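You operate a simulated robot arm through the tools that you are given. There is no shell and no other tool. Be economical: measure what you need, move in short steps, check, and stop when the job is done.

Carry out the task below with a simulated robot arm. There is one attempt and no reset: what you move stays moved.

JOB
Shut the grey drawer. Then put the small tray on the grey bench away on the steel bench. Then open the steel drawer, take the block from the steel bench and put it in the inside the bench drawer, then shut the drawer. Keep to this order.

The check looks at the end state, three seconds after you hand in, the way a careful person would. Anything else that was tipped, shoved, dropped, spilled or broken makes it a failure.

ROBOT AND FRAMES
A 7-joint arm with a vacuum gripper on a trunk, on a base that drives. Base frame: it is fixed to the floor where the robot stands at the start and does not move with it; the origin is under the middle of the robot, x ahead of it, y to its left, z up. Units: cm, degrees, N and s.
With the tool pointing down near the work surface it reaches from about 10 to 64 cm from the robot's upright axis, wherever it stands. Its first joint turns from -115.0 to 115.0 degrees. Places, roughly: block [-150, -25, 100]; grey drawer [60, 0, 80]; inside the bench drawer [-120, -20, 80]; steel bench [-140, -30, 90]; steel drawer [-120, -10, 80]. Payload 2.55 kg.
Tool frame: the origin (TCP) lies in the middle of the cups' lips, and z points out of the cups. The gripper has 1 cup of 4.4 cm across, covering 4.4 by 4.4 cm (tool x, y); the bellows give 2 cm. With the vacuum on, a cup seals on a smooth face that it is pressed against (1 to 4 N); it does not hold porous or soft things. The pull reaches 55 N.
Orientation is told as [roll, pitch, yaw] about the base's x, y, z axes, in that order, counted from this pose: with the cups facing straight down, the tool's x points along the base's -x, its y along +y and its z along -z.

CONTROLS
- The arm moves only by the tool play_rows. Its argument "targets" is a list of rows, each a list of 3 entries, a list of its own where there are three numbers: the shift along the tool's x, y, z in units of 25 mm (1.0 is 25 mm), then the turn, a rotation vector about the tool's x, y, z in units of 8 degrees (1.0 is 8 degrees), then the vacuum: 1 switches it on, 0 off. In form: [[[tx, ty, tz], [wx, wy, wz], suction], ...]. A call has 1 to 20 rows; each row shifts and turns the commanded pose from where the row before left it, along the tool's axes as they then stand. A call with a number of a shift or a turn outside -1 to 1 is refused whole. Each row takes 0.2 s and may step no farther than 5 cm and 8.6 degrees from the row before; otherwise, or with a gripper value out of range, the whole call is refused. Where a pose cannot be reached the arm comes as near as it can. A force on the tool above 40 N (or 10 N above the force at the start of the call, whichever is more), or a blocked arm, ends the call early, and 0.2 s more pass. The pull builds up within a second once a cup has sealed. Time passes only in rows, and 0.2 s behind the last, so rows that do not move give it time. It gives the time, the measured TCP pose, the force on the tool (base axes) and the pull of the vacuum at its end, in the units of the frame above (readings bear some noise), with the torque about the TCP (base axes, N m) and any sound that the robot's microphone picked up.
- Cameras (640 x 400 px; columns grow to the right, rows downward): "scene" is now at [0.43, 16.99, 172.82]; the picture's right is [-0.12, -0.99, 0.00], its down [-0.87, 0.10, -0.49] and it looks along [0.49, -0.06, -0.87] (base axes); focal length 275 px, centre (320, 200). "wrist" rides on the gripper at [8.1, 0.6, -17.3] in the tool frame; the picture's right is [-0.08, 1.00, 0.00], its down [-0.89, -0.07, -0.45] and it looks along [-0.44, -0.04, 0.90] (tool axes); focal length 256 px, centre (320, 200). There is no depth. A picture from a camera that has moved, and an enlarged one, comes with that camera's place and axes in the base frame and with its lens.
- camera(camera): a new picture of that camera. It takes no simulated time.
- slide_trunk(by): slides the trunk up (or, below 0, down) by that many cm; the arm and the scene camera ride with it, the base frame stays. It gives what a move gives, with no picture.
- steer(legs): drives the robot by 1 to 6 legs, each [ahead, left, turn to the left] in cm, cm and degrees, along the robot's own axes; the way and the turn of a leg run together, so that a leg with both is an arc; at most 150 cm and 180 degrees a leg. The arm and the cameras ride along, it lands a little off, and it stops where it bumps. It gives what a move gives.
- head_to(pan, tilt): turns the head with the scene camera to pan (to the left, within 155 degrees either way) and tilt (down, from -29 to 69), counted from straight ahead of the robot. It gives what a move gives.
- enlarge(camera, box): a new picture of the part [left, top, right, bottom] of that camera's present view, enlarged. It takes no simulated time.
- close_job(): hands the job in; it is judged then, once.

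Go step by step. Nothing tells you exact positions but the pictures and the camera data: compare them with the known pose of the tool, close in by small moves and look again before you grip or let go. The budget is 165 turns and 112 pictures, counting those below and the enlarged ones. Unless the task says otherwise, let go and move clear before handing in, and close with one line.

The tools are called as name(argument=value, ...) on one line, values as JSON. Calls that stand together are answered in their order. play_rows: Moves the arm, as the interface text tells. Its arguments: {"type":"object","properties":{"targets":{"type":"array","items":{"type":"array"}}},"required":["targets"]} The other tools are called the same way: slide_trunk (by) slides the trunk up or down; steer (legs) drives the base; head_to (pan, tilt) turns the head that bears the scene camera; camera (camera) takes a picture; enlarge (camera, box) takes an enlarged picture of a part of a camera's view; close_job () hands the job in.

At the start:

```text
time_s: 0.0
ee_pos: [40.15, -6.56, 116.02]
ee_rot: [0.0, -0.1, -0.1]
wrist_force: [-1.0, -0.4, -0.1]
torque: [0.02, -0.01, 0.01]
pull: 0.0
trunk travel left (down, up): [-83.8, 15.2]
robot x, y, heading: [0.12, -0.01, 0.2]
head pan, tilt: [-6.7, 60.7]
```

scene: 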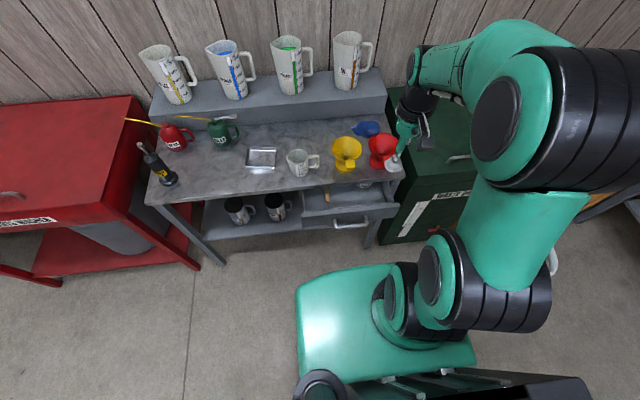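
wrist: 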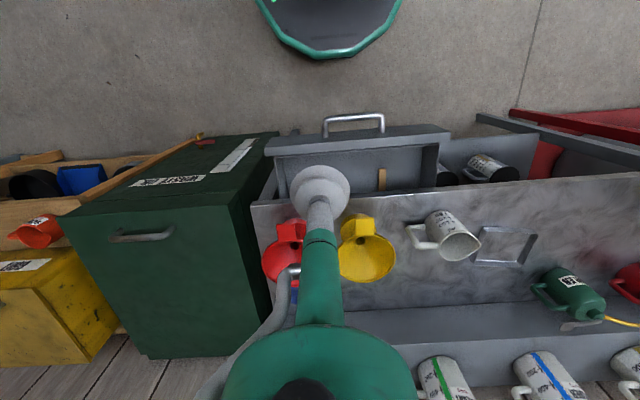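

I see the grey bench ahead with its drawer pulled open; the handle seems to lie near x 42, y 0, z 80. I look closer before moving.

enlarge(camera="scene", box=[220, 120, 440, 258])

enlarge(camera="wrist", box=[240, 90, 560, 290])

```text
2.90 times, centred on (330, 189) of scene
camera zoom: at [0.43, 16.99, 172.82], right [-0.12, -0.99, 0.0], down [-0.87, 0.1, -0.49], along [0.49, -0.06, -0.87], focal length 798 px, centre (291, 232)
```

zoom: 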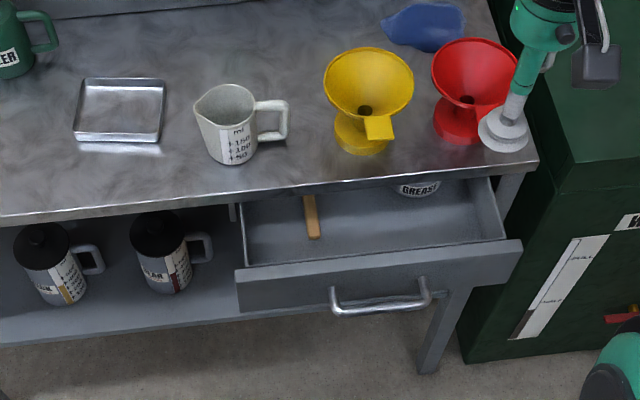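

```text
2.00 times, centred on (400, 190) of wrist
camera zoom: at [32.01, -6.05, 133.45], right [0.08, 1.0, 0.0], down [0.89, -0.07, 0.45], along [0.44, -0.04, -0.9], focal length 512 px, centre (160, 220)
```

zoom: 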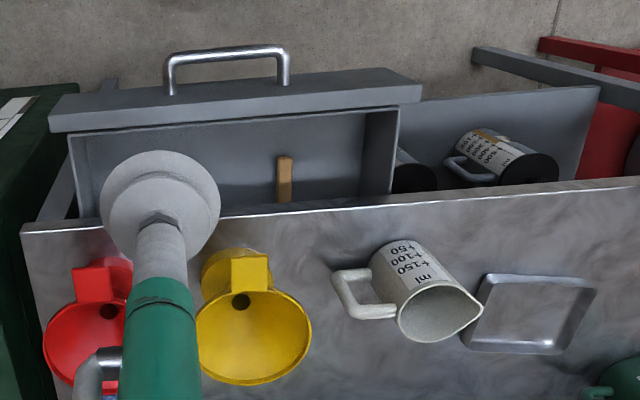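

The drawer front's outer face is about x 45, z 71–83, handle at y ±6.5. I back up a bit and turn the tool to point forward for a push.

play_rows(targets=[[[1, -0.9, 0], [0, 0, 0], 0], [[1, -0.9, 0], [0, 0, 0], 0], [[1, 0, 0], [0, 0, 0], 0], [[0, 0, 0], [0, -1, 0], 0], [[0, 0, 0], [0, -1, 0], 0], [[0, 0, 0], [0, -1, 0], 0], [[0, 0, 0], [0, -1, 0], 0], [[0, 0, 0], [0, -1, 0], 0], [[0, 0, 0], [0, -1, 0], 0], [[0, 0, 0], [0, -1, 0], 0], [[0, 0, 0], [0, -1, 0], 0], [[0, 0, 0], [0, -1, 0], 0], [[0, 0, 0], [0, -1, 0], 0], [[0, 0, 0], [0, -1, 0], 0]])

```text
time_s: 3.0
ee_pos: [36.86, -15.05, 114.7]
ee_rot: [0.0, -60.0, 0.0]
wrist_force: [0.3, 0.5, 0.3]
torque: [0.02, 0.02, 0.02]
pull: 0.1
out of reach, approached as far as the arm can: row 6, 7, 8, 9, 11, 12, 13, 14
trunk travel left (down, up): [-83.8, 15.2]
robot x, y, heading: [0.03, -0.12, 0.1]
head pan, tilt: [-6.7, 60.7]
```

The tool reached 60 degrees of tilt, good enough for pushing. Lower the trunk to bring the cup to the drawer-front height.

slide_trunk(by=-36)

camera(camera="scene")

camera(camera="wrist")

```text
time_s: 6.5
ee_pos: [36.89, -15.13, 78.76]
ee_rot: [0.0, -60.0, 0.1]
wrist_force: [-0.3, -0.6, 1.3]
torque: [0.01, 0.01, 0.03]
pull: 0.0
trunk travel left (down, up): [-47.8, 51.2]
robot x, y, heading: [0.17, 0.12, -0.0]
head pan, tilt: [-6.7, 60.7]
```

```text
107 pictures are left
camera scene: at [0.42, 16.99, 136.83], right [-0.12, -0.99, 0.0], down [-0.87, 0.1, -0.49], along [0.49, -0.06, -0.87], focal length 275 px, centre (320, 200)
```

scene: 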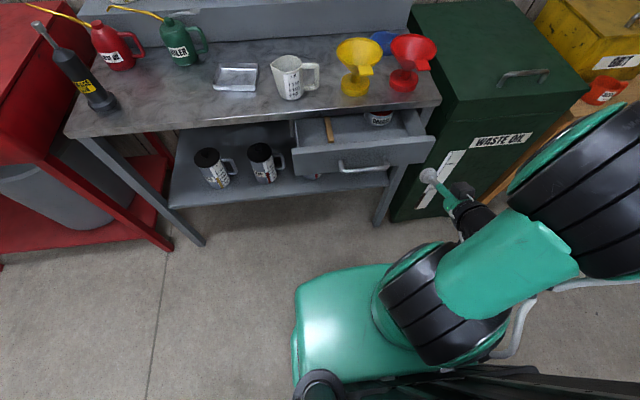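

```text
106 pictures are left
camera wrist: at [17.89, -14.6, 80.47], right [0.04, 1.0, 0.07], down [0.06, -0.07, 1.0], along [1.0, -0.04, -0.06], focal length 256 px, centre (320, 200)
```

wrist: 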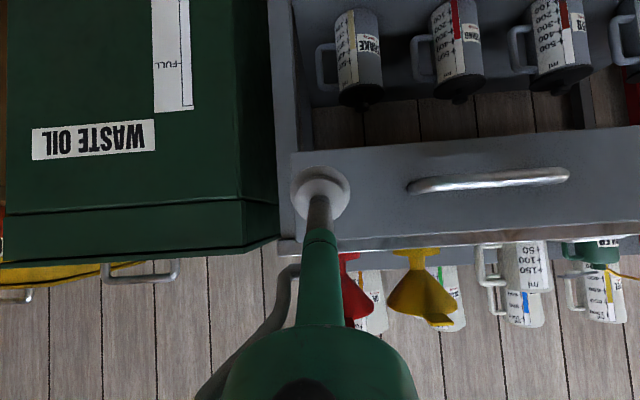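

The cup is at the drawer front's right corner, slightly short of it. I shift left 4 cm and move gently forward.

play_rows(targets=[[[0, 0.8, 0], [0, 0, 0], 0], [[0, 0.8, 0], [0, 0, 0], 0], [[-0.3, 0, 0.52], [0, 0, 0], 0], [[-0.3, 0, 0.52], [0, 0, 0], 0], [[-0.3, 0, 0.52], [0, 0, 0], 0], [[-0.3, 0, 0.52], [0, 0, 0], 0]])

```text
time_s: 7.9
ee_pos: [43.6, -12.49, 77.48]
ee_rot: [0.1, -60.0, -0.2]
wrist_force: [0.2, 0.7, 0.2]
torque: [0.0, 0.01, -0.01]
pull: 0.0
out of reach, approached as far as the arm can: row 1, 2
trunk travel left (down, up): [-47.8, 51.2]
robot x, y, heading: [0.08, -0.18, 0.1]
head pan, tilt: [-6.7, 60.7]
```

play_rows(targets=[[[-0.3, 0, 0.52], [0, 0, 0], 0], [[-0.3, 0, 0.52], [0, 0, 0], 0], [[-0.3, 0, 0.52], [0, 0, 0], 0], [[-0.3, 0, 0.52], [0, 0, 0], 0], [[-0.3, 0, 0.52], [0, 0, 0], 0], [[-0.3, 0, 0.52], [0, 0, 0], 0]])

camera(camera="scene")

```text
time_s: 9.3
ee_pos: [52.65, -12.36, 77.53]
ee_rot: [0.0, -60.0, 0.0]
wrist_force: [0.4, 0.3, -0.2]
torque: [0.0, 0.02, 0.01]
pull: 0.0
trunk travel left (down, up): [-47.8, 51.2]
robot x, y, heading: [-0.0, 0.18, -0.1]
head pan, tilt: [-6.7, 60.7]
```

```text
105 pictures are left
camera scene: at [0.44, 16.99, 136.82], right [-0.12, -0.99, 0.0], down [-0.87, 0.1, -0.49], along [0.49, -0.06, -0.87], focal length 275 px, centre (320, 200)
```

scene: 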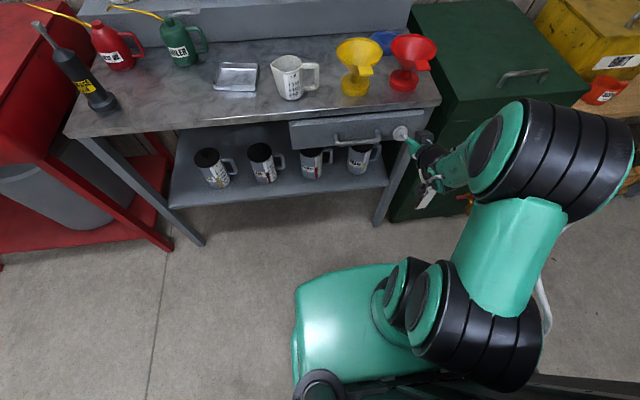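

The drawer is moving in and looks nearly closed. I keep pushing gently until it meets the stop.

play_rows(targets=[[[-0.2, 0, 0.35], [0, 0, 0], 0], [[-0.2, 0, 0.35], [0, 0, 0], 0], [[-0.2, 0, 0.35], [0, 0, 0], 0], [[-0.2, 0, 0.35], [0, 0, 0], 0], [[-0.2, 0, 0.35], [0, 0, 0], 0], [[-0.2, 0, 0.35], [0, 0, 0], 0]])

camera(camera="scene")

```text
time_s: 10.6
ee_pos: [56.94, -12.46, 76.51]
ee_rot: [0.5, -58.8, -0.6]
wrist_force: [-13.5, 0.1, 4.4]
torque: [-0.02, -0.42, -0.02]
pull: 0.0
trunk travel left (down, up): [-47.8, 51.2]
robot x, y, heading: [-0.01, 0.2, 0.0]
head pan, tilt: [-6.7, 60.7]
stopped in row 6: the force on the tool passed its limit (the readings are from after the stop); the commanded pose is now the measured one
```

```text
104 pictures are left
camera scene: at [0.1, 17.02, 136.85], right [-0.12, -0.99, 0.0], down [-0.86, 0.1, -0.49], along [0.49, -0.06, -0.87], focal length 275 px, centre (320, 200)
```

scene: 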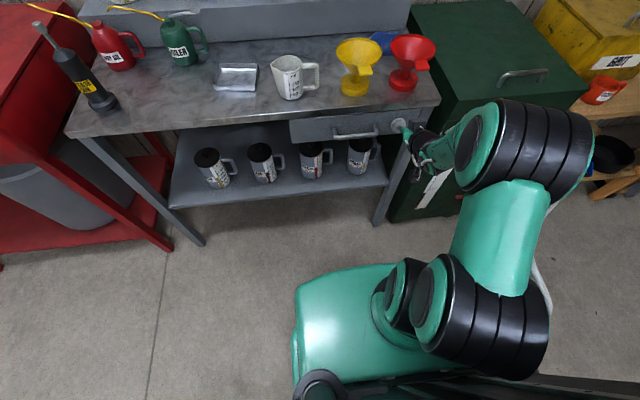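

The drawer is shut against its stop. I back off, raise the trunk and turn the tool down again.

play_rows(targets=[[[0.5, 0, -0.86], [0, 0, 0], 0], [[0.5, 0, -0.86], [0, 0, 0], 0], [[0.5, 0, -0.86], [0, 0, 0], 0], [[0.5, 0, -0.86], [0, 0, 0], 0], [[0.5, 0, -0.86], [0, 0, 0], 0], [[0.5, 0, -0.86], [0, 0, 0], 0]])

slide_trunk(by=46)

play_rows(targets=[[[0, 0, 0], [0, 1, 0], 0], [[0, 0, 0], [0, 1, 0], 0], [[0, 0, 0], [0, 1, 0], 0], [[0, 0, 0], [0, 1, 0], 0], [[0, 0, 0], [0, 1, 0], 0], [[0, 0, 0], [0, 1, 0], 0], [[0, 0, 0], [0, 1, 0], 0], [[0, 0, 0], [0, 0.4, 0], 0], [[0, 0, 0], [0, 0, 0], 0]])

camera(camera="scene")

camera(camera="wrist")

```text
time_s: 12.0
ee_pos: [42.32, -12.36, 77.0]
ee_rot: [0.5, -58.8, -0.5]
wrist_force: [0.2, 0.0, -0.4]
torque: [-0.01, 0.0, 0.02]
pull: 0.1
trunk travel left (down, up): [-47.8, 51.2]
robot x, y, heading: [0.17, 0.21, -0.1]
head pan, tilt: [-6.7, 60.7]
```

```text
refused: 46 is not a number from -40 to 40
```

```text
time_s: 14.0
ee_pos: [42.29, -12.32, 76.68]
ee_rot: [0.2, 0.4, -0.1]
wrist_force: [0.1, 0.1, -0.3]
torque: [-0.02, 0.01, 0.03]
pull: 0.0
trunk travel left (down, up): [-47.8, 51.2]
robot x, y, heading: [-0.3, 0.16, 0.1]
head pan, tilt: [-6.7, 60.7]
```

```text
103 pictures are left
camera scene: at [0.38, 16.99, 136.82], right [-0.12, -0.99, 0.0], down [-0.87, 0.1, -0.49], along [0.49, -0.06, -0.87], focal length 275 px, centre (320, 200)
```

scene: 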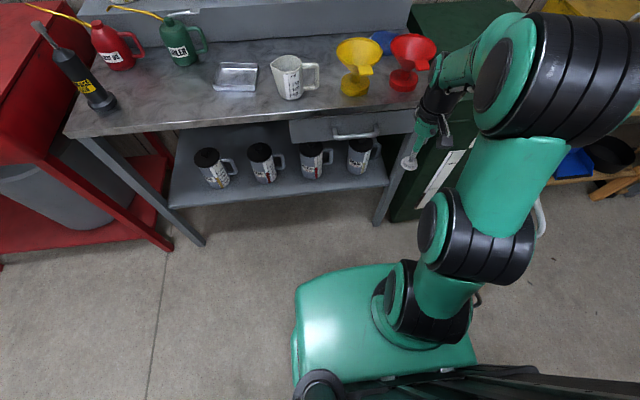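

```text
102 pictures are left
camera wrist: at [34.39, -11.89, 94.18], right [0.08, 1.0, 0.0], down [0.9, -0.07, 0.44], along [0.44, -0.03, -0.9], focal length 256 px, centre (320, 200)
```

wrist: 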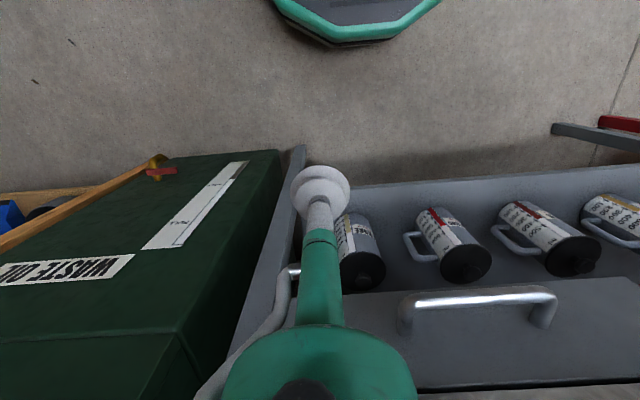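

No harm done; the drawer looks shut. Now raise the trunk and look across at the steel bench behind.

slide_trunk(by=39)

head_to(pan=150, tilt=40)

camera(camera="scene")

```text
time_s: 17.7
ee_pos: [42.15, -12.29, 115.82]
ee_rot: [0.2, 0.6, 0.0]
wrist_force: [0.4, 0.4, 1.0]
torque: [0.01, -0.01, -0.01]
pull: 0.0
trunk travel left (down, up): [-86.8, 12.2]
robot x, y, heading: [-0.05, 0.13, 0.3]
head pan, tilt: [-6.7, 60.7]
```

```text
time_s: 20.2
ee_pos: [42.23, -12.28, 115.89]
ee_rot: [0.2, 0.5, -0.2]
wrist_force: [-0.1, -0.1, -0.4]
torque: [-0.01, 0.01, 0.0]
pull: 0.0
trunk travel left (down, up): [-86.8, 12.2]
robot x, y, heading: [-0.09, -0.2, -0.1]
head pan, tilt: [150.0, 40.0]
```

```text
101 pictures are left
camera scene: at [-13.52, 22.03, 178.57], right [0.5, 0.87, 0.0], down [0.56, -0.32, -0.77], along [-0.66, 0.38, -0.64], focal length 275 px, centre (320, 200)
```

scene: 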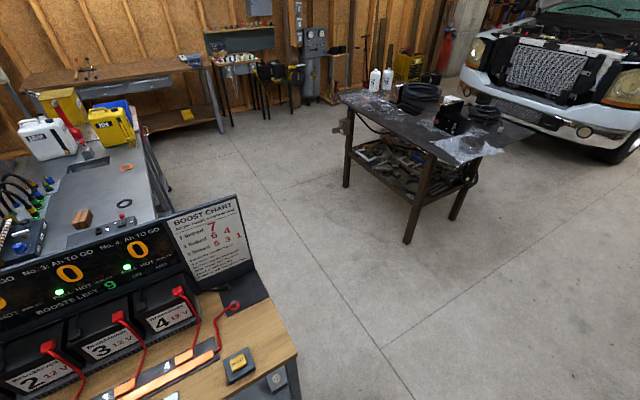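

The block (brown) sits on the steel bench near (-149,-28); a charger table stands between. I look over the other shoulder.

head_to(pan=-153, tilt=40)

camera(camera="scene")

head_to(pan=-90, tilt=40)

camera(camera="scene")

head_to(pan=90, tilt=50)

camera(camera="scene")

```text
time_s: 24.3
ee_pos: [42.26, -12.39, 115.83]
ee_rot: [0.2, 0.6, -0.2]
wrist_force: [0.4, -0.3, 0.4]
torque: [0.0, -0.01, 0.0]
pull: 0.0
trunk travel left (down, up): [-86.8, 12.2]
robot x, y, heading: [-0.16, 0.05, -0.0]
head pan, tilt: [-153.0, 40.0]
```

```text
100 pictures are left
camera scene: at [-13.73, 13.91, 178.57], right [-0.45, 0.89, 0.0], down [0.57, 0.29, -0.77], along [-0.68, -0.35, -0.64], focal length 275 px, centre (320, 200)
```

scene: 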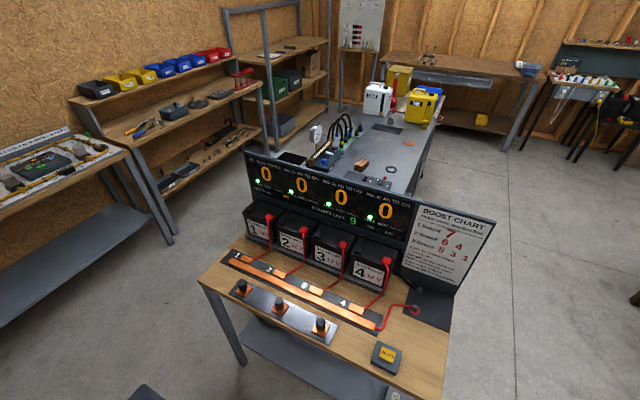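

```text
time_s: 25.6
ee_pos: [42.28, -12.32, 115.73]
ee_rot: [0.2, 0.4, -0.2]
wrist_force: [-0.6, 0.1, -1.3]
torque: [0.0, 0.03, -0.02]
pull: 0.2
trunk travel left (down, up): [-86.8, 12.2]
robot x, y, heading: [-0.06, 0.28, -0.1]
head pan, tilt: [-90.0, 40.0]
```

```text
99 pictures are left
camera scene: at [-6.17, 9.26, 178.57], right [-1.0, 0.0, 0.0], down [0.0, 0.64, -0.77], along [0.0, -0.77, -0.64], focal length 275 px, centre (320, 200)
```

scene: 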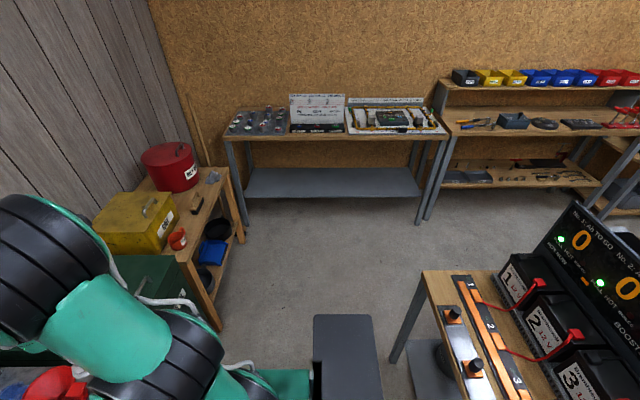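

```text
time_s: 28.3
ee_pos: [42.2, -12.31, 115.72]
ee_rot: [0.1, 0.5, -0.1]
wrist_force: [-1.0, 0.0, 0.7]
torque: [0.02, -0.01, 0.02]
pull: 0.1
trunk travel left (down, up): [-86.8, 12.2]
robot x, y, heading: [-0.05, -0.03, 0.2]
head pan, tilt: [90.0, 50.0]
```

```text
98 pictures are left
camera scene: at [-6.15, 25.47, 177.16], right [1.0, 0.0, 0.0], down [0.0, -0.77, -0.64], along [0.0, 0.64, -0.77], focal length 275 px, centre (320, 200)
```

scene: 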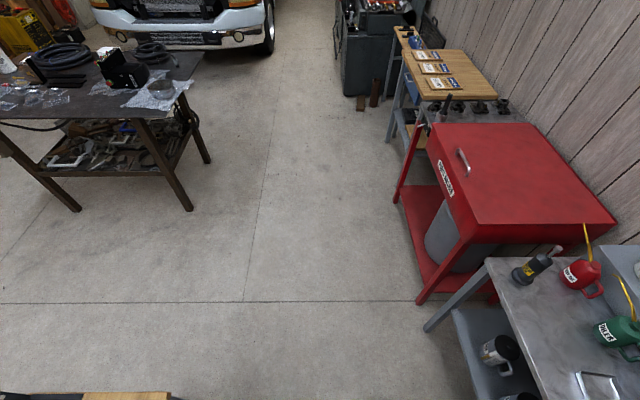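

The way round is clear: charger table spans about x -47..-85, y -57..33; the steel bench lies beyond with its front facing +y. First the tray near (71, 32): I drive closer to it.

steer(legs=[[0, 32, 0], [12, 0, 0]])

head_to(pan=0, tilt=60)

camera(camera="scene")

camera(camera="wrist")

```text
time_s: 31.3
ee_pos: [54.09, 19.23, 115.71]
ee_rot: [0.2, 0.4, -0.7]
wrist_force: [0.0, 0.8, 0.6]
torque: [0.01, 0.02, -0.02]
pull: 0.0
trunk travel left (down, up): [-86.8, 12.2]
robot x, y, heading: [12.14, 32.16, -0.6]
head pan, tilt: [90.0, 50.0]
```

```text
time_s: 32.9
ee_pos: [54.08, 19.19, 115.79]
ee_rot: [0.2, 0.3, -0.6]
wrist_force: [0.1, -0.6, -0.6]
torque: [-0.03, 0.01, 0.01]
pull: 0.2
trunk travel left (down, up): [-86.8, 12.2]
robot x, y, heading: [11.8, 31.81, -0.5]
head pan, tilt: [0.0, 60.0]
```

```text
97 pictures are left
camera scene: at [12.67, 49.66, 175.9], right [-0.01, -1.0, 0.0], down [-0.87, 0.01, -0.5], along [0.5, 0.0, -0.87], focal length 275 px, centre (320, 200)
```

scene: 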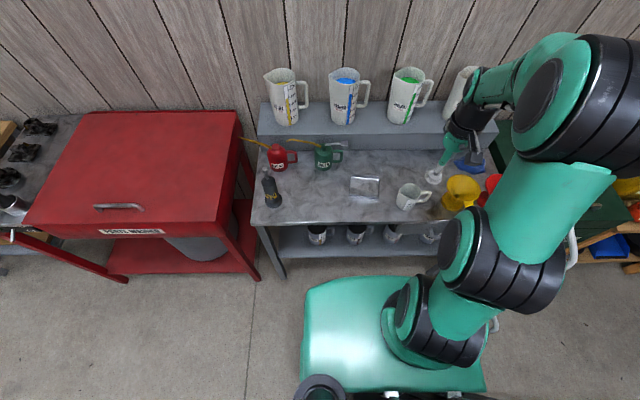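

```text
96 pictures are left
camera wrist: at [46.26, 19.68, 133.18], right [0.09, 1.0, 0.0], down [0.9, -0.08, 0.44], along [0.44, -0.04, -0.9], focal length 256 px, centre (320, 200)
```

wrist: 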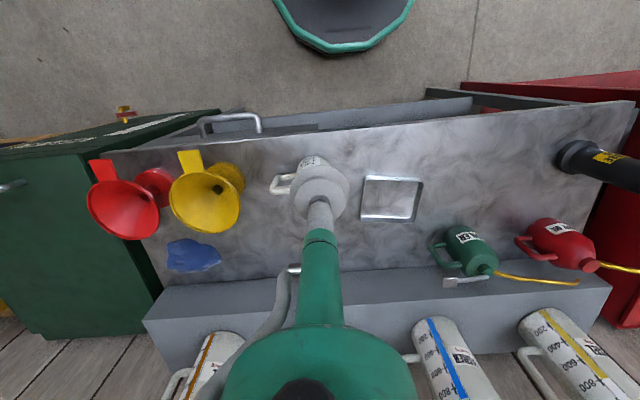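

The tray's centre comes out at about (70, 32.3) from both cameras. I move above it at height and look again.

play_rows(targets=[[[-0.91, 0.75, 0], [0, 0, 0], 0], [[-0.91, 0.75, 0], [0, 0, 0], 0], [[-0.91, 0.75, 0], [0, 0, 0], 0], [[-0.91, 0.75, 0], [0, 0, 0], 0], [[-0.91, 0.75, 0], [0, 0, 0], 0], [[-0.91, 0.75, 0], [0, 0, 0], 0], [[-0.91, 0.75, 0], [0, 0, 0], 0], [[0, 0, 1], [0, 0, 0], 0], [[0, 0, 1], [0, 0, 0], 0], [[0, 0, 1], [0, 0, 0], 0], [[0, 0, 1], [0, 0, 0], 0], [[0, 0, 1], [0, 0, 0], 0], [[0, 0, 1], [0, 0, 0], 0], [[0, 0, 1], [0, 0, 0], 0]])

camera(camera="wrist")

camera(camera="scene")

```text
time_s: 35.9
ee_pos: [67.19, 32.35, 94.51]
ee_rot: [0.1, 0.4, -0.7]
wrist_force: [0.2, 0.6, 0.5]
torque: [0.02, -0.01, 0.01]
pull: 0.0
out of reach, approached as far as the arm can: row 4, 5, 6, 7
trunk travel left (down, up): [-86.8, 12.2]
robot x, y, heading: [11.55, 31.75, -0.7]
head pan, tilt: [0.0, 60.0]
```

```text
95 pictures are left
camera wrist: at [59.34, 32.81, 111.87], right [0.09, 1.0, 0.0], down [0.9, -0.08, 0.44], along [0.44, -0.04, -0.9], focal length 256 px, centre (320, 200)
```

wrist: 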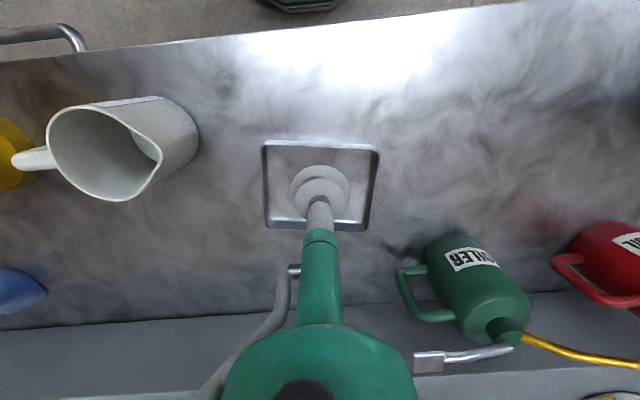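

```text
94 pictures are left
camera scene: at [12.74, 49.66, 175.9], right [-0.01, -1.0, 0.0], down [-0.87, 0.01, -0.5], along [0.5, -0.01, -0.87], focal length 275 px, centre (320, 200)
```

scene: 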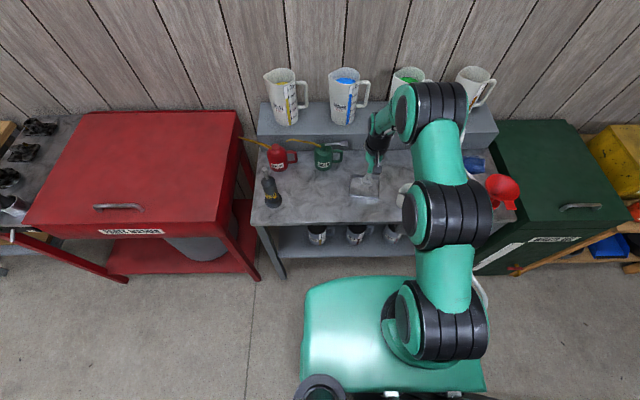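

The tray's centre is about (70, 32); the cup is 2.7 cm short in x. I move forward now that it is lower.

play_rows(targets=[[[-0.55, 0, 0], [0, 0, 0], 0], [[-0.55, -0.08, 0], [0, 0, 0], 0], [[0, 0, 0.5], [0, 0, 0], 0], [[0, 0, 0], [0, 0, 0], 0]])

camera(camera="wrist")

```text
time_s: 36.9
ee_pos: [69.89, 32.2, 93.07]
ee_rot: [0.2, 0.4, -0.6]
wrist_force: [0.2, -0.2, 0.0]
torque: [0.01, -0.01, 0.03]
pull: 0.1
trunk travel left (down, up): [-86.8, 12.2]
robot x, y, heading: [11.97, 31.9, -0.5]
head pan, tilt: [0.0, 60.0]
```

```text
93 pictures are left
camera wrist: at [62.0, 32.68, 110.53], right [0.09, 1.0, 0.0], down [0.89, -0.08, 0.44], along [0.44, -0.04, -0.9], focal length 256 px, centre (320, 200)
```

wrist: 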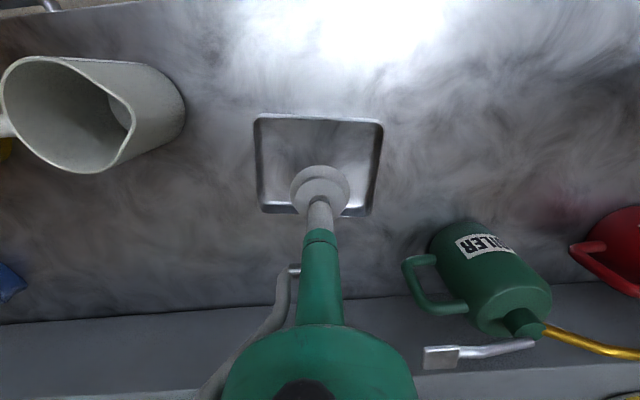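

The cup is centred over the tray. Descend with the vacuum on.

play_rows(targets=[[[0.1, 0, 0.4], [0, 0, 0], 1], [[0, 0, 0.4], [0, 0, 0], 1], [[0, 0, 0.4], [0, 0, 0], 1], [[0, 0, 0.4], [0, 0, 0], 1], [[0, 0, 0.2], [0, 0, 0], 1], [[0, 0, 0.2], [0, 0, 0], 1], [[0, 0, 0.2], [0, 0, 0], 1]])

```text
time_s: 38.5
ee_pos: [69.71, 32.17, 87.46]
ee_rot: [0.3, 0.5, -0.7]
wrist_force: [-0.4, 0.1, -0.4]
torque: [0.02, 0.0, 0.01]
pull: 0.1
trunk travel left (down, up): [-86.8, 12.2]
robot x, y, heading: [11.99, 31.91, -0.4]
head pan, tilt: [0.0, 60.0]
```

play_rows(targets=[[[0, 0, 0.12], [0, 0, 0], 1], [[0, 0, 0.12], [0, 0, 0], 1], [[0, 0, 0.12], [0, 0, 0], 1], [[0, 0, 0.12], [0, 0, 0], 1]])

```text
time_s: 39.5
ee_pos: [69.23, 32.14, 86.4]
ee_rot: [0.2, 0.7, -0.6]
wrist_force: [-12.1, 0.9, 1.2]
torque: [-0.12, 0.13, -0.03]
pull: 54.9
trunk travel left (down, up): [-86.8, 12.2]
robot x, y, heading: [12.09, 31.79, -0.7]
head pan, tilt: [0.0, 60.0]
```

Sealed with full pull. Lift straight up slowly and check.

play_rows(targets=[[[0, 0, -0.3], [0, 0, 0], 1], [[0, 0, -0.5], [0, 0, 0], 1], [[0, 0, -1], [0, 0, 0], 1], [[0, 0, -1], [0, 0, 0], 1], [[0, 0, -1], [0, 0, 0], 1], [[0, 0, -1], [0, 0, 0], 1]])

camera(camera="wrist")

camera(camera="scene")

```text
time_s: 40.9
ee_pos: [69.62, 32.2, 98.33]
ee_rot: [0.3, 0.5, -0.5]
wrist_force: [-0.7, 0.0, -3.4]
torque: [0.02, -0.01, -0.02]
pull: 54.6
trunk travel left (down, up): [-86.8, 12.2]
robot x, y, heading: [11.84, 31.6, -0.6]
head pan, tilt: [0.0, 60.0]
```

```text
92 pictures are left
camera wrist: at [61.67, 32.72, 115.85], right [0.09, 1.0, 0.0], down [0.9, -0.08, 0.44], along [0.44, -0.04, -0.9], focal length 256 px, centre (320, 200)
```

wrist: 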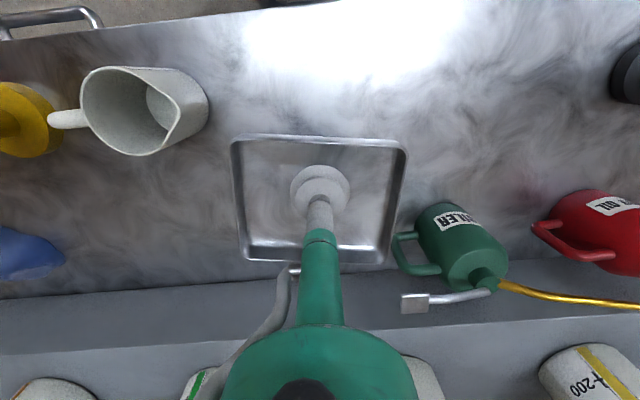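

```text
91 pictures are left
camera scene: at [12.62, 49.65, 175.9], right [-0.01, -1.0, 0.0], down [-0.87, 0.01, -0.5], along [0.5, -0.01, -0.87], focal length 275 px, centre (320, 200)
```

scene: 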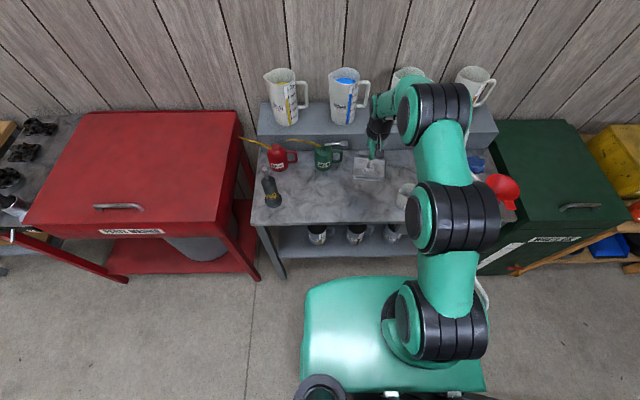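

The tray hangs level on the cup. Raise the trunk and draw the arm in for driving.

slide_trunk(by=12)

play_rows(targets=[[[0.8, 0, -0.4], [0, 0, 0], 1], [[0.8, 0, -0.4], [0, 0, 0], 1], [[0.8, 0, -0.4], [0, 0, 0], 1], [[0.8, 0, -0.4], [0, 0, 0], 1], [[0.8, 0, -0.4], [0, 0, 0], 1], [[0.8, 0, -0.4], [0, 0, 0], 1], [[0.8, 0, -0.4], [0, 0, 0], 1], [[0.8, 0, -0.4], [0, 0, 0], 1], [[0.8, 0, 0], [0, 0, 0], 1], [[0.8, 0, 0], [0, 0, 0], 1]])

```text
time_s: 42.4
ee_pos: [69.52, 32.26, 110.33]
ee_rot: [0.2, 0.5, -0.6]
wrist_force: [0.7, 0.6, -3.8]
torque: [0.03, 0.01, -0.01]
pull: 55.2
trunk travel left (down, up): [-98.8, 0.2]
robot x, y, heading: [11.9, 32.26, -0.6]
head pan, tilt: [0.0, 60.0]
```

```text
time_s: 44.6
ee_pos: [49.52, 32.47, 118.55]
ee_rot: [0.2, 0.4, -0.7]
wrist_force: [-0.9, -0.3, -3.6]
torque: [0.02, 0.01, 0.04]
pull: 54.9
trunk travel left (down, up): [-98.8, 0.2]
robot x, y, heading: [11.76, 32.14, -0.6]
head pan, tilt: [0.0, 60.0]
```

Now drive round the charger table: a little back, left, then back towards the steel bench.

steer(legs=[[-8, 0, 0], [0, 58, 0], [-60, 0, 0]])

head_to(pan=140, tilt=45)

camera(camera="scene")

head_to(pan=-140, tilt=45)

camera(camera="scene")

```text
time_s: 51.6
ee_pos: [-17.73, 90.75, 118.55]
ee_rot: [0.2, 0.4, -1.0]
wrist_force: [0.1, -0.8, -2.9]
torque: [0.01, 0.01, 0.04]
pull: 54.7
trunk travel left (down, up): [-98.8, 0.2]
robot x, y, heading: [-55.05, 90.54, -0.8]
head pan, tilt: [0.0, 60.0]
```

```text
time_s: 53.8
ee_pos: [-17.67, 90.62, 118.43]
ee_rot: [0.1, 0.5, -1.0]
wrist_force: [0.2, -0.4, -3.6]
torque: [0.01, -0.01, -0.01]
pull: 55.1
trunk travel left (down, up): [-98.8, 0.2]
robot x, y, heading: [-55.25, 90.2, -1.1]
head pan, tilt: [140.0, 45.0]
```

```text
90 pictures are left
camera scene: at [-67.38, 113.58, 189.85], right [0.66, 0.75, 0.0], down [0.53, -0.46, -0.71], along [-0.53, 0.46, -0.71], focal length 275 px, centre (320, 200)
```

scene: 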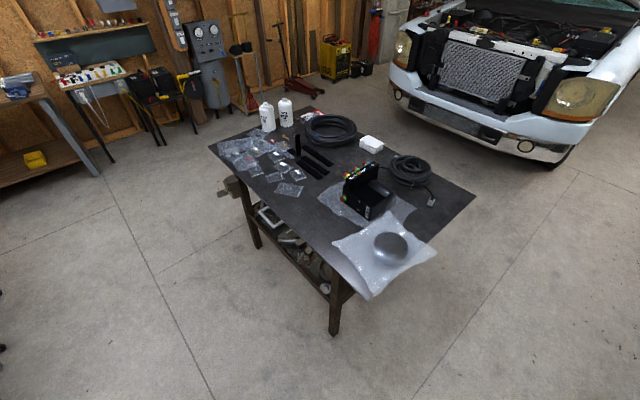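

```text
time_s: 57.6
ee_pos: [-17.66, 90.66, 118.6]
ee_rot: [0.2, 0.5, -1.0]
wrist_force: [-0.2, -0.2, -3.8]
torque: [0.01, -0.01, -0.01]
pull: 54.7
trunk travel left (down, up): [-98.8, 0.2]
robot x, y, heading: [-55.69, 90.32, -1.1]
head pan, tilt: [-140.0, 45.0]
```

```text
89 pictures are left
camera scene: at [-67.55, 103.12, 189.85], right [-0.63, 0.78, 0.0], down [0.55, 0.45, -0.71], along [-0.55, -0.45, -0.71], focal length 275 px, centre (320, 200)
```

scene: 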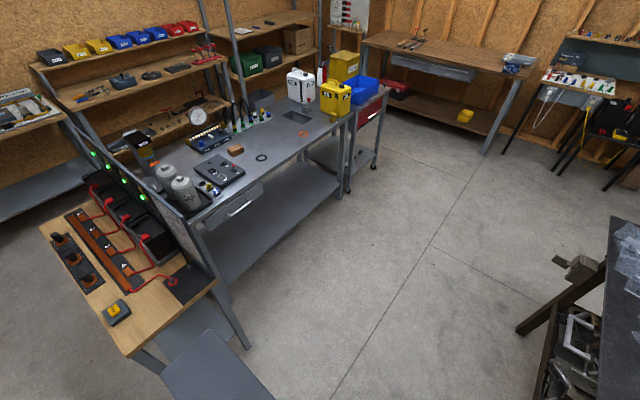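

I now see the steel bench well: block, a ring, a dark panel, bottles, and the drawer handle on the +y side. I enlarge it to locate free space.

enlarge(camera="scene", box=[130, 60, 370, 210])

```text
2.67 times, centred on (250, 135) of scene
camera zoom: at [-67.55, 103.12, 189.85], right [-0.63, 0.78, 0.0], down [0.55, 0.45, -0.71], along [-0.55, -0.45, -0.71], focal length 734 px, centre (507, 373)
```

zoom: 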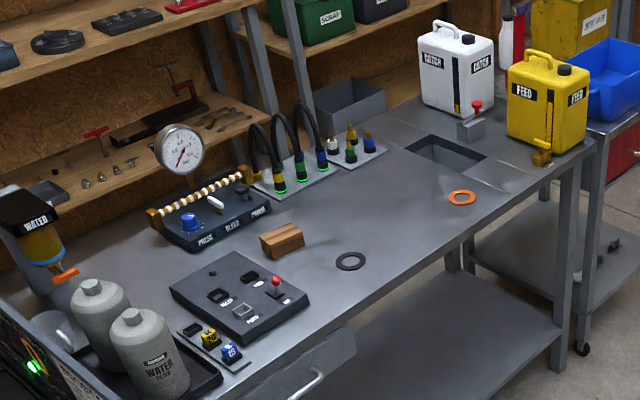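

The steel bench's front edge is near y 0, top z ~86–88; free space lies around (-172,-15) between the black and orange rings. I drive alongside and turn to face it.

steer(legs=[[-97, 0, 0], [0, 0, -89]])

head_to(pan=0, tilt=50)

camera(camera="scene")

```text
time_s: 66.6
ee_pos: [-153.23, 53.66, 118.57]
ee_rot: [0.2, 0.5, -89.5]
wrist_force: [0.1, 0.0, -3.9]
torque: [0.02, -0.04, 0.01]
pull: 54.9
trunk travel left (down, up): [-98.8, 0.2]
robot x, y, heading: [-154.51, 91.04, -89.1]
head pan, tilt: [-140.0, 45.0]
```

```text
time_s: 68.8
ee_pos: [-153.25, 53.64, 118.48]
ee_rot: [0.1, 0.5, -89.6]
wrist_force: [-0.1, -0.1, -3.9]
torque: [0.02, 0.01, 0.03]
pull: 55.1
trunk travel left (down, up): [-98.8, 0.2]
robot x, y, heading: [-154.16, 90.97, -89.4]
head pan, tilt: [0.0, 50.0]
```

```text
87 pictures are left
camera scene: at [-136.89, 89.86, 189.16], right [-1.0, -0.01, 0.0], down [-0.01, 0.77, -0.64], along [0.01, -0.64, -0.77], focal length 275 px, centre (320, 200)
```

scene: 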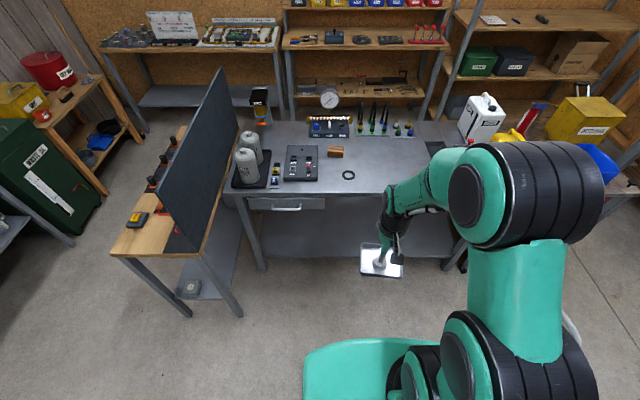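

Clear ahead. I drive forward 48 cm so the tray hangs just at the bench edge, then look.

steer(legs=[[48, 0, 0]])

camera(camera="scene")

camera(camera="wrist")

```text
time_s: 71.7
ee_pos: [-152.78, 6.12, 118.54]
ee_rot: [0.1, 0.6, -89.7]
wrist_force: [0.3, -0.1, -2.8]
torque: [0.03, 0.0, 0.03]
pull: 54.4
trunk travel left (down, up): [-98.8, 0.2]
robot x, y, heading: [-154.18, 43.85, -89.6]
head pan, tilt: [0.0, 50.0]
```

```text
86 pictures are left
camera scene: at [-136.47, 42.27, 189.16], right [-1.0, -0.01, 0.0], down [-0.01, 0.77, -0.64], along [0.01, -0.64, -0.77], focal length 275 px, centre (320, 200)
```

scene: 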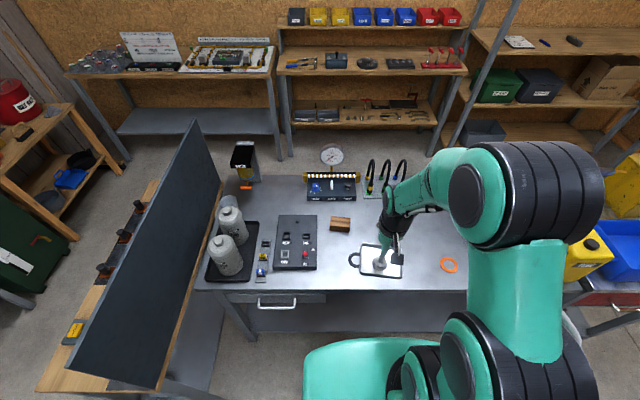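

```text
85 pictures are left
camera wrist: at [-152.27, 13.77, 135.93], right [1.0, -0.07, 0.0], down [-0.07, -0.9, 0.44], along [-0.03, -0.44, -0.9], focal length 256 px, centre (320, 200)
```

wrist: 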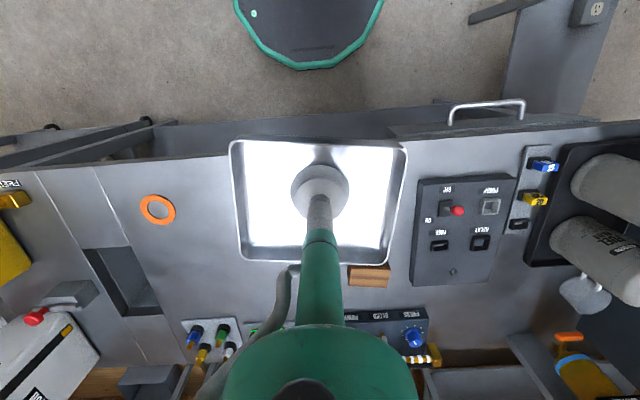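

Bench edge is at y≈1, orange ring at (-188,-9.5), black ring at (-150,-12). I move the tray over (-168,-11), lowering a little.

play_rows(targets=[[[-0.6, -0.76, 0.3], [0, 0, 0], 1], [[-0.7, -0.76, 0.4], [0, 0, 0], 1], [[-0.85, -0.76, 0.5], [0, 0, 0], 1], [[-0.85, -0.76, 0.5], [0, 0, 0], 1], [[-0.85, -0.76, 0.5], [0, 0, 0], 1], [[-0.85, -0.76, 0.5], [0, 0, 0], 1], [[-0.85, -0.76, 0.5], [0, 0, 0], 1], [[-0.85, -0.76, 0.5], [0, 0, 0], 1], [[-0.4, 0, 0.8], [0, 0, 0], 1], [[0, 0, 0.8], [0, 0, 0], 1], [[0, 0, 0.8], [0, 0, 0], 1]])

camera(camera="scene")

camera(camera="wrist")

```text
time_s: 74.1
ee_pos: [-167.72, -10.93, 103.02]
ee_rot: [0.3, 0.4, -89.6]
wrist_force: [0.5, 0.2, -3.0]
torque: [0.03, 0.01, 0.01]
pull: 54.8
trunk travel left (down, up): [-98.8, 0.2]
robot x, y, heading: [-153.91, 43.51, -89.8]
head pan, tilt: [0.0, 50.0]
```

```text
84 pictures are left
camera scene: at [-136.52, 42.15, 189.16], right [-1.0, -0.01, 0.0], down [-0.01, 0.77, -0.64], along [0.01, -0.64, -0.77], focal length 275 px, centre (320, 200)
```

scene: 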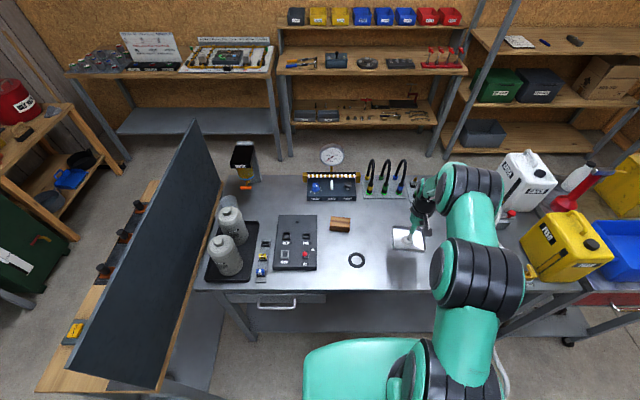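

```text
83 pictures are left
camera wrist: at [-167.22, -3.23, 120.43], right [1.0, -0.07, 0.0], down [-0.07, -0.9, 0.44], along [-0.03, -0.44, -0.9], focal length 256 px, centre (320, 200)
```

wrist: 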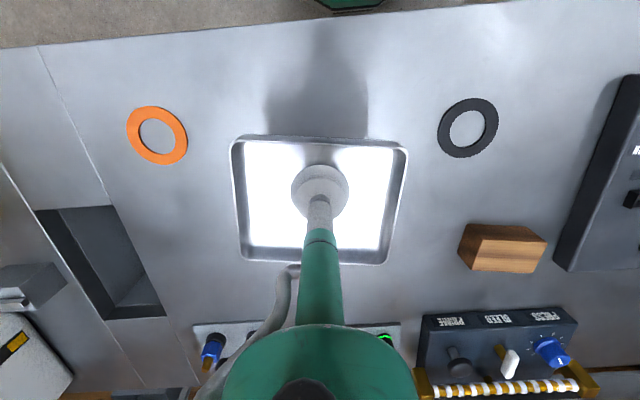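

Clear space below. Lower the tray toward the surface.

play_rows(targets=[[[0, 0, 0.7], [0, 0, 0], 1], [[0, 0, 0.7], [0, 0, 0], 1], [[0, 0, 0.7], [0, 0, 0], 1], [[0, 0, 0.7], [0, 0, 0], 1], [[0, 0, 0.6], [0, 0, 0], 1], [[0, 0, 0.5], [0, 0, 0], 1], [[0, 0, 0.4], [0, 0, 0], 1], [[0, 0, 0.3], [0, 0, 0], 1], [[0, 0, 0], [0, 0, 0], 1]])

camera(camera="wrist")

```text
time_s: 76.1
ee_pos: [-167.68, -10.9, 91.79]
ee_rot: [0.1, 0.5, -89.6]
wrist_force: [-0.2, -0.3, -3.5]
torque: [0.0, 0.02, 0.0]
pull: 55.0
trunk travel left (down, up): [-98.8, 0.2]
robot x, y, heading: [-154.17, 43.64, -89.5]
head pan, tilt: [0.0, 50.0]
```

```text
82 pictures are left
camera wrist: at [-167.18, -3.06, 109.03], right [1.0, -0.07, 0.0], down [-0.07, -0.9, 0.44], along [-0.03, -0.44, -0.9], focal length 256 px, centre (320, 200)
```

wrist: 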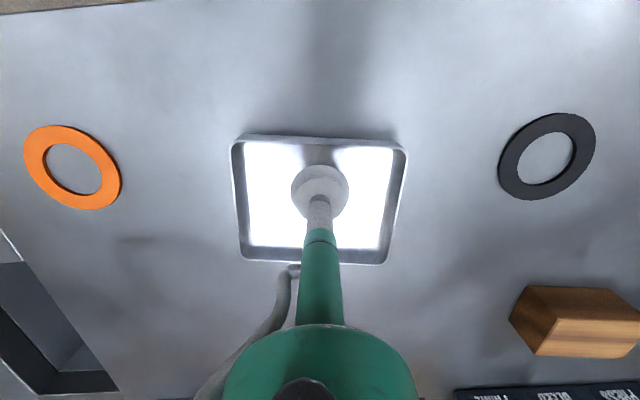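

play_rows(targets=[[[0, 0, 0.3], [0, 0, 0], 1], [[0, 0, 0.3], [0, 0, 0], 1], [[0, 0, 0.3], [0, 0, 0], 1], [[0, 0, 0.2], [0, 0, 0], 1], [[0, 0, 0.2], [0, 0, 0], 1], [[0, 0, 0.2], [0, 0, 0], 1], [[0, 0, 0.2], [0, 0, 0], 1]])

```text
time_s: 76.9
ee_pos: [-167.44, -10.39, 90.13]
ee_rot: [0.4, 0.7, -89.7]
wrist_force: [5.1, 16.1, 29.9]
torque: [-0.19, 0.31, -0.08]
pull: 54.7
trunk travel left (down, up): [-98.8, 0.2]
robot x, y, heading: [-153.67, 44.19, -89.5]
head pan, tilt: [0.0, 50.0]
stopped in row 3: the force on the tool passed its limit (the readings are from after the stop); the commanded pose is now the measured one
```

The tray has met the surface (about z 90). Release the pressure, switch the vacuum off, wait and lift.

play_rows(targets=[[[0, 0, -0.05], [0, 0, 0], 1], [[0, 0, 0], [0, 0, 0], 0], [[0, 0, 0], [0, 0, 0], 0], [[0, 0, 0], [0, 0, 0], 0], [[0, 0, 0], [0, 0, 0], 0], [[0, 0, -0.1], [0, 0, 0], 0], [[0, 0, -0.2], [0, 0, 0], 0], [[0, 0, -0.4], [0, 0, 0], 0]])

camera(camera="wrist")

```text
time_s: 78.7
ee_pos: [-167.79, -10.89, 91.58]
ee_rot: [0.4, 0.5, -89.7]
wrist_force: [0.7, 0.5, -0.5]
torque: [-0.01, 0.03, 0.01]
pull: 0.0
trunk travel left (down, up): [-98.8, 0.2]
robot x, y, heading: [-153.92, 43.79, -89.9]
head pan, tilt: [0.0, 50.0]
```

```text
81 pictures are left
camera wrist: at [-167.25, -3.14, 109.1], right [1.0, -0.07, 0.0], down [-0.07, -0.9, 0.44], along [-0.03, -0.44, -0.9], focal length 256 px, centre (320, 200)
```

wrist: 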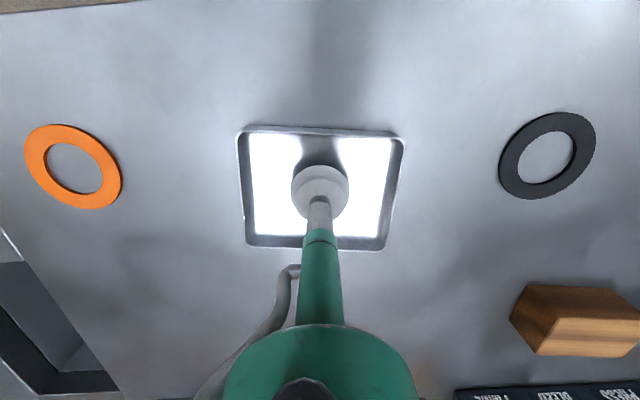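

Released cleanly; the tray sits flat. Lift and retract, then look at the steel drawer.

play_rows(targets=[[[0, 0, -1], [0, 0, 0], 0], [[0, 0, -1], [0, 0, 0], 0], [[0, 0, -1], [0, 0, 0], 0], [[0, 0, -1], [0, 0, 0], 0], [[0, 0, -1], [0, 0, 0], 0], [[0.8, 0.5, -0.8], [0, 0, 0], 0], [[0.9, 0.8, -0.8], [0, 0, 0], 0], [[0.9, 0.8, -0.8], [0, 0, 0], 0], [[0.9, 0.8, -0.8], [0, 0, 0], 0], [[0.9, 0.8, 0], [0, 0, 0], 0], [[0.9, 0.8, 0], [0, 0, 0], 0], [[0.9, 0.8, 0], [0, 0, 0], 0]])

enlarge(camera="scene", box=[180, 180, 420, 330])

```text
time_s: 81.3
ee_pos: [-154.59, 4.5, 112.41]
ee_rot: [0.1, 0.5, -89.6]
wrist_force: [0.7, -0.6, 0.0]
torque: [0.03, 0.01, 0.02]
pull: 0.0
trunk travel left (down, up): [-98.8, 0.2]
robot x, y, heading: [-154.3, 43.68, -89.5]
head pan, tilt: [0.0, 50.0]
```

```text
2.67 times, centred on (300, 255) of scene
camera zoom: at [-136.36, 42.45, 189.15], right [-1.0, -0.01, 0.0], down [-0.01, 0.77, -0.64], along [0.01, -0.64, -0.77], focal length 734 px, centre (373, 53)
```

zoom: 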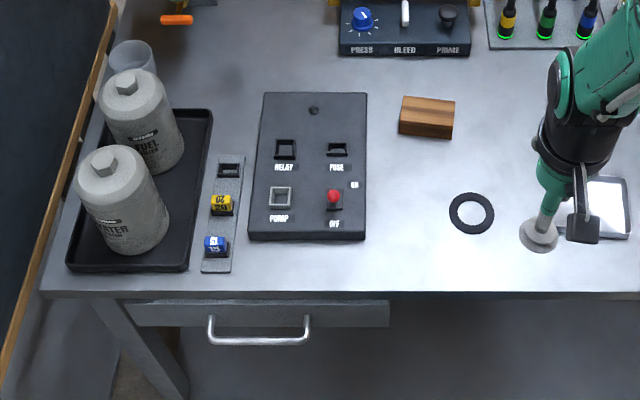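

The drawer front spans x -138..-100, z ~75–85, at y≈2; handle x -127..-112. I plan to suck onto the front right of the handle at x≈-132.5 and pull; first drive back and across.

steer(legs=[[-22, 0, 0], [0, 24, 0]])

play_rows(targets=[[[-0.8, 0, 0], [0, 0, 0], 0], [[-0.8, 0, 0], [0, 0, 0], 0], [[-0.8, 0, 0], [0, 0, 0], 0], [[-0.8, 0, 0], [0, 0, 0], 0], [[-0.8, 0, 0], [0, 0, 0], 0], [[0, 0, 0], [0, -1, 0], 0], [[0, 0, 0], [0, -1, 0], 0], [[0, 0, 0], [0, -1, 0], 0], [[0, 0, 0], [0, -1, 0], 0], [[0, 0, 0], [0, -1, 0], 0], [[0, 0, 0], [0, -1, 0], 0], [[0, 0, 0], [0, -1, 0], 0], [[0, 0, 0], [0, -1, 0], 0], [[0, 0, 0], [0, -1, 0], 0], [[0, 0, 0], [0, -1, 0], 0], [[0, 0, 0], [0, -1, 0], 0], [[0, 0, 0], [0, -0.3, 0], 0]])

```text
time_s: 84.4
ee_pos: [-130.2, 27.35, 112.44]
ee_rot: [0.4, 0.5, -89.3]
wrist_force: [0.0, 0.5, 0.2]
torque: [-0.01, -0.01, 0.01]
pull: 0.1
trunk travel left (down, up): [-98.8, 0.2]
robot x, y, heading: [-130.21, 67.02, -89.1]
head pan, tilt: [0.0, 50.0]
```

```text
time_s: 88.0
ee_pos: [-130.24, 17.39, 112.3]
ee_rot: [85.4, -89.7, -174.6]
wrist_force: [0.1, 0.3, 0.2]
torque: [0.02, 0.05, 0.01]
pull: 0.1
out of reach, approached as far as the arm can: row 9
trunk travel left (down, up): [-98.8, 0.2]
robot x, y, heading: [-129.68, 66.55, -89.0]
head pan, tilt: [0.0, 50.0]
```

The tool is now horizontal, pointing at the bench. Lower the trunk to drawer height and check with the wrist camera.

slide_trunk(by=-32)

camera(camera="wrist")

camera(camera="scene")

```text
time_s: 91.2
ee_pos: [-130.31, 17.39, 80.3]
ee_rot: [64.4, -89.8, -153.6]
wrist_force: [-0.1, 0.2, 0.5]
torque: [-0.01, -0.02, -0.01]
pull: 0.1
trunk travel left (down, up): [-66.8, 32.2]
robot x, y, heading: [-129.88, 66.9, -88.8]
head pan, tilt: [0.0, 50.0]
```

```text
79 pictures are left
camera wrist: at [-129.72, 34.48, 72.33], right [1.0, 0.01, 0.08], down [-0.08, 0.44, 0.89], along [-0.03, -0.9, 0.44], focal length 256 px, centre (320, 200)
```

wrist: 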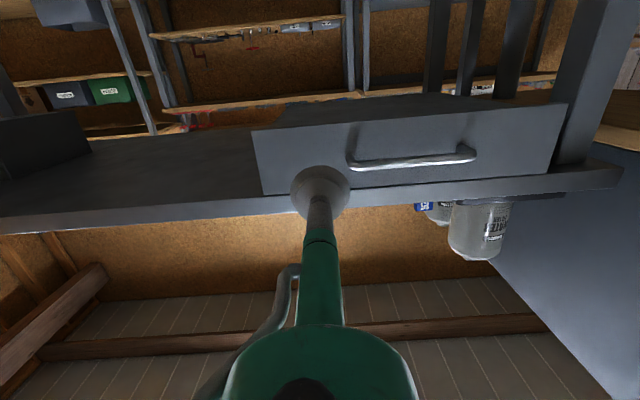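

```text
78 pictures are left
camera scene: at [-112.25, 65.33, 157.16], right [-1.0, -0.01, 0.0], down [-0.01, 0.77, -0.64], along [0.01, -0.64, -0.77], focal length 275 px, centre (320, 200)
```

scene: 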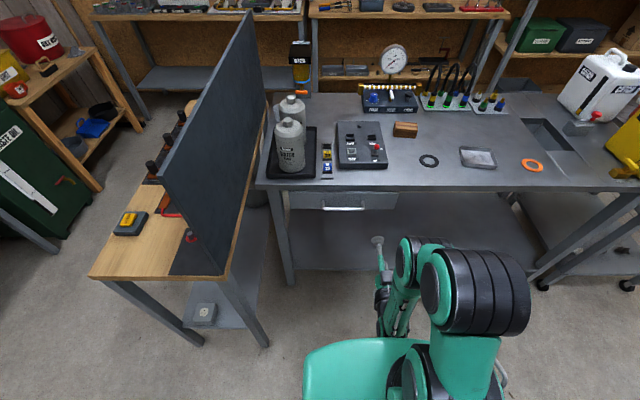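

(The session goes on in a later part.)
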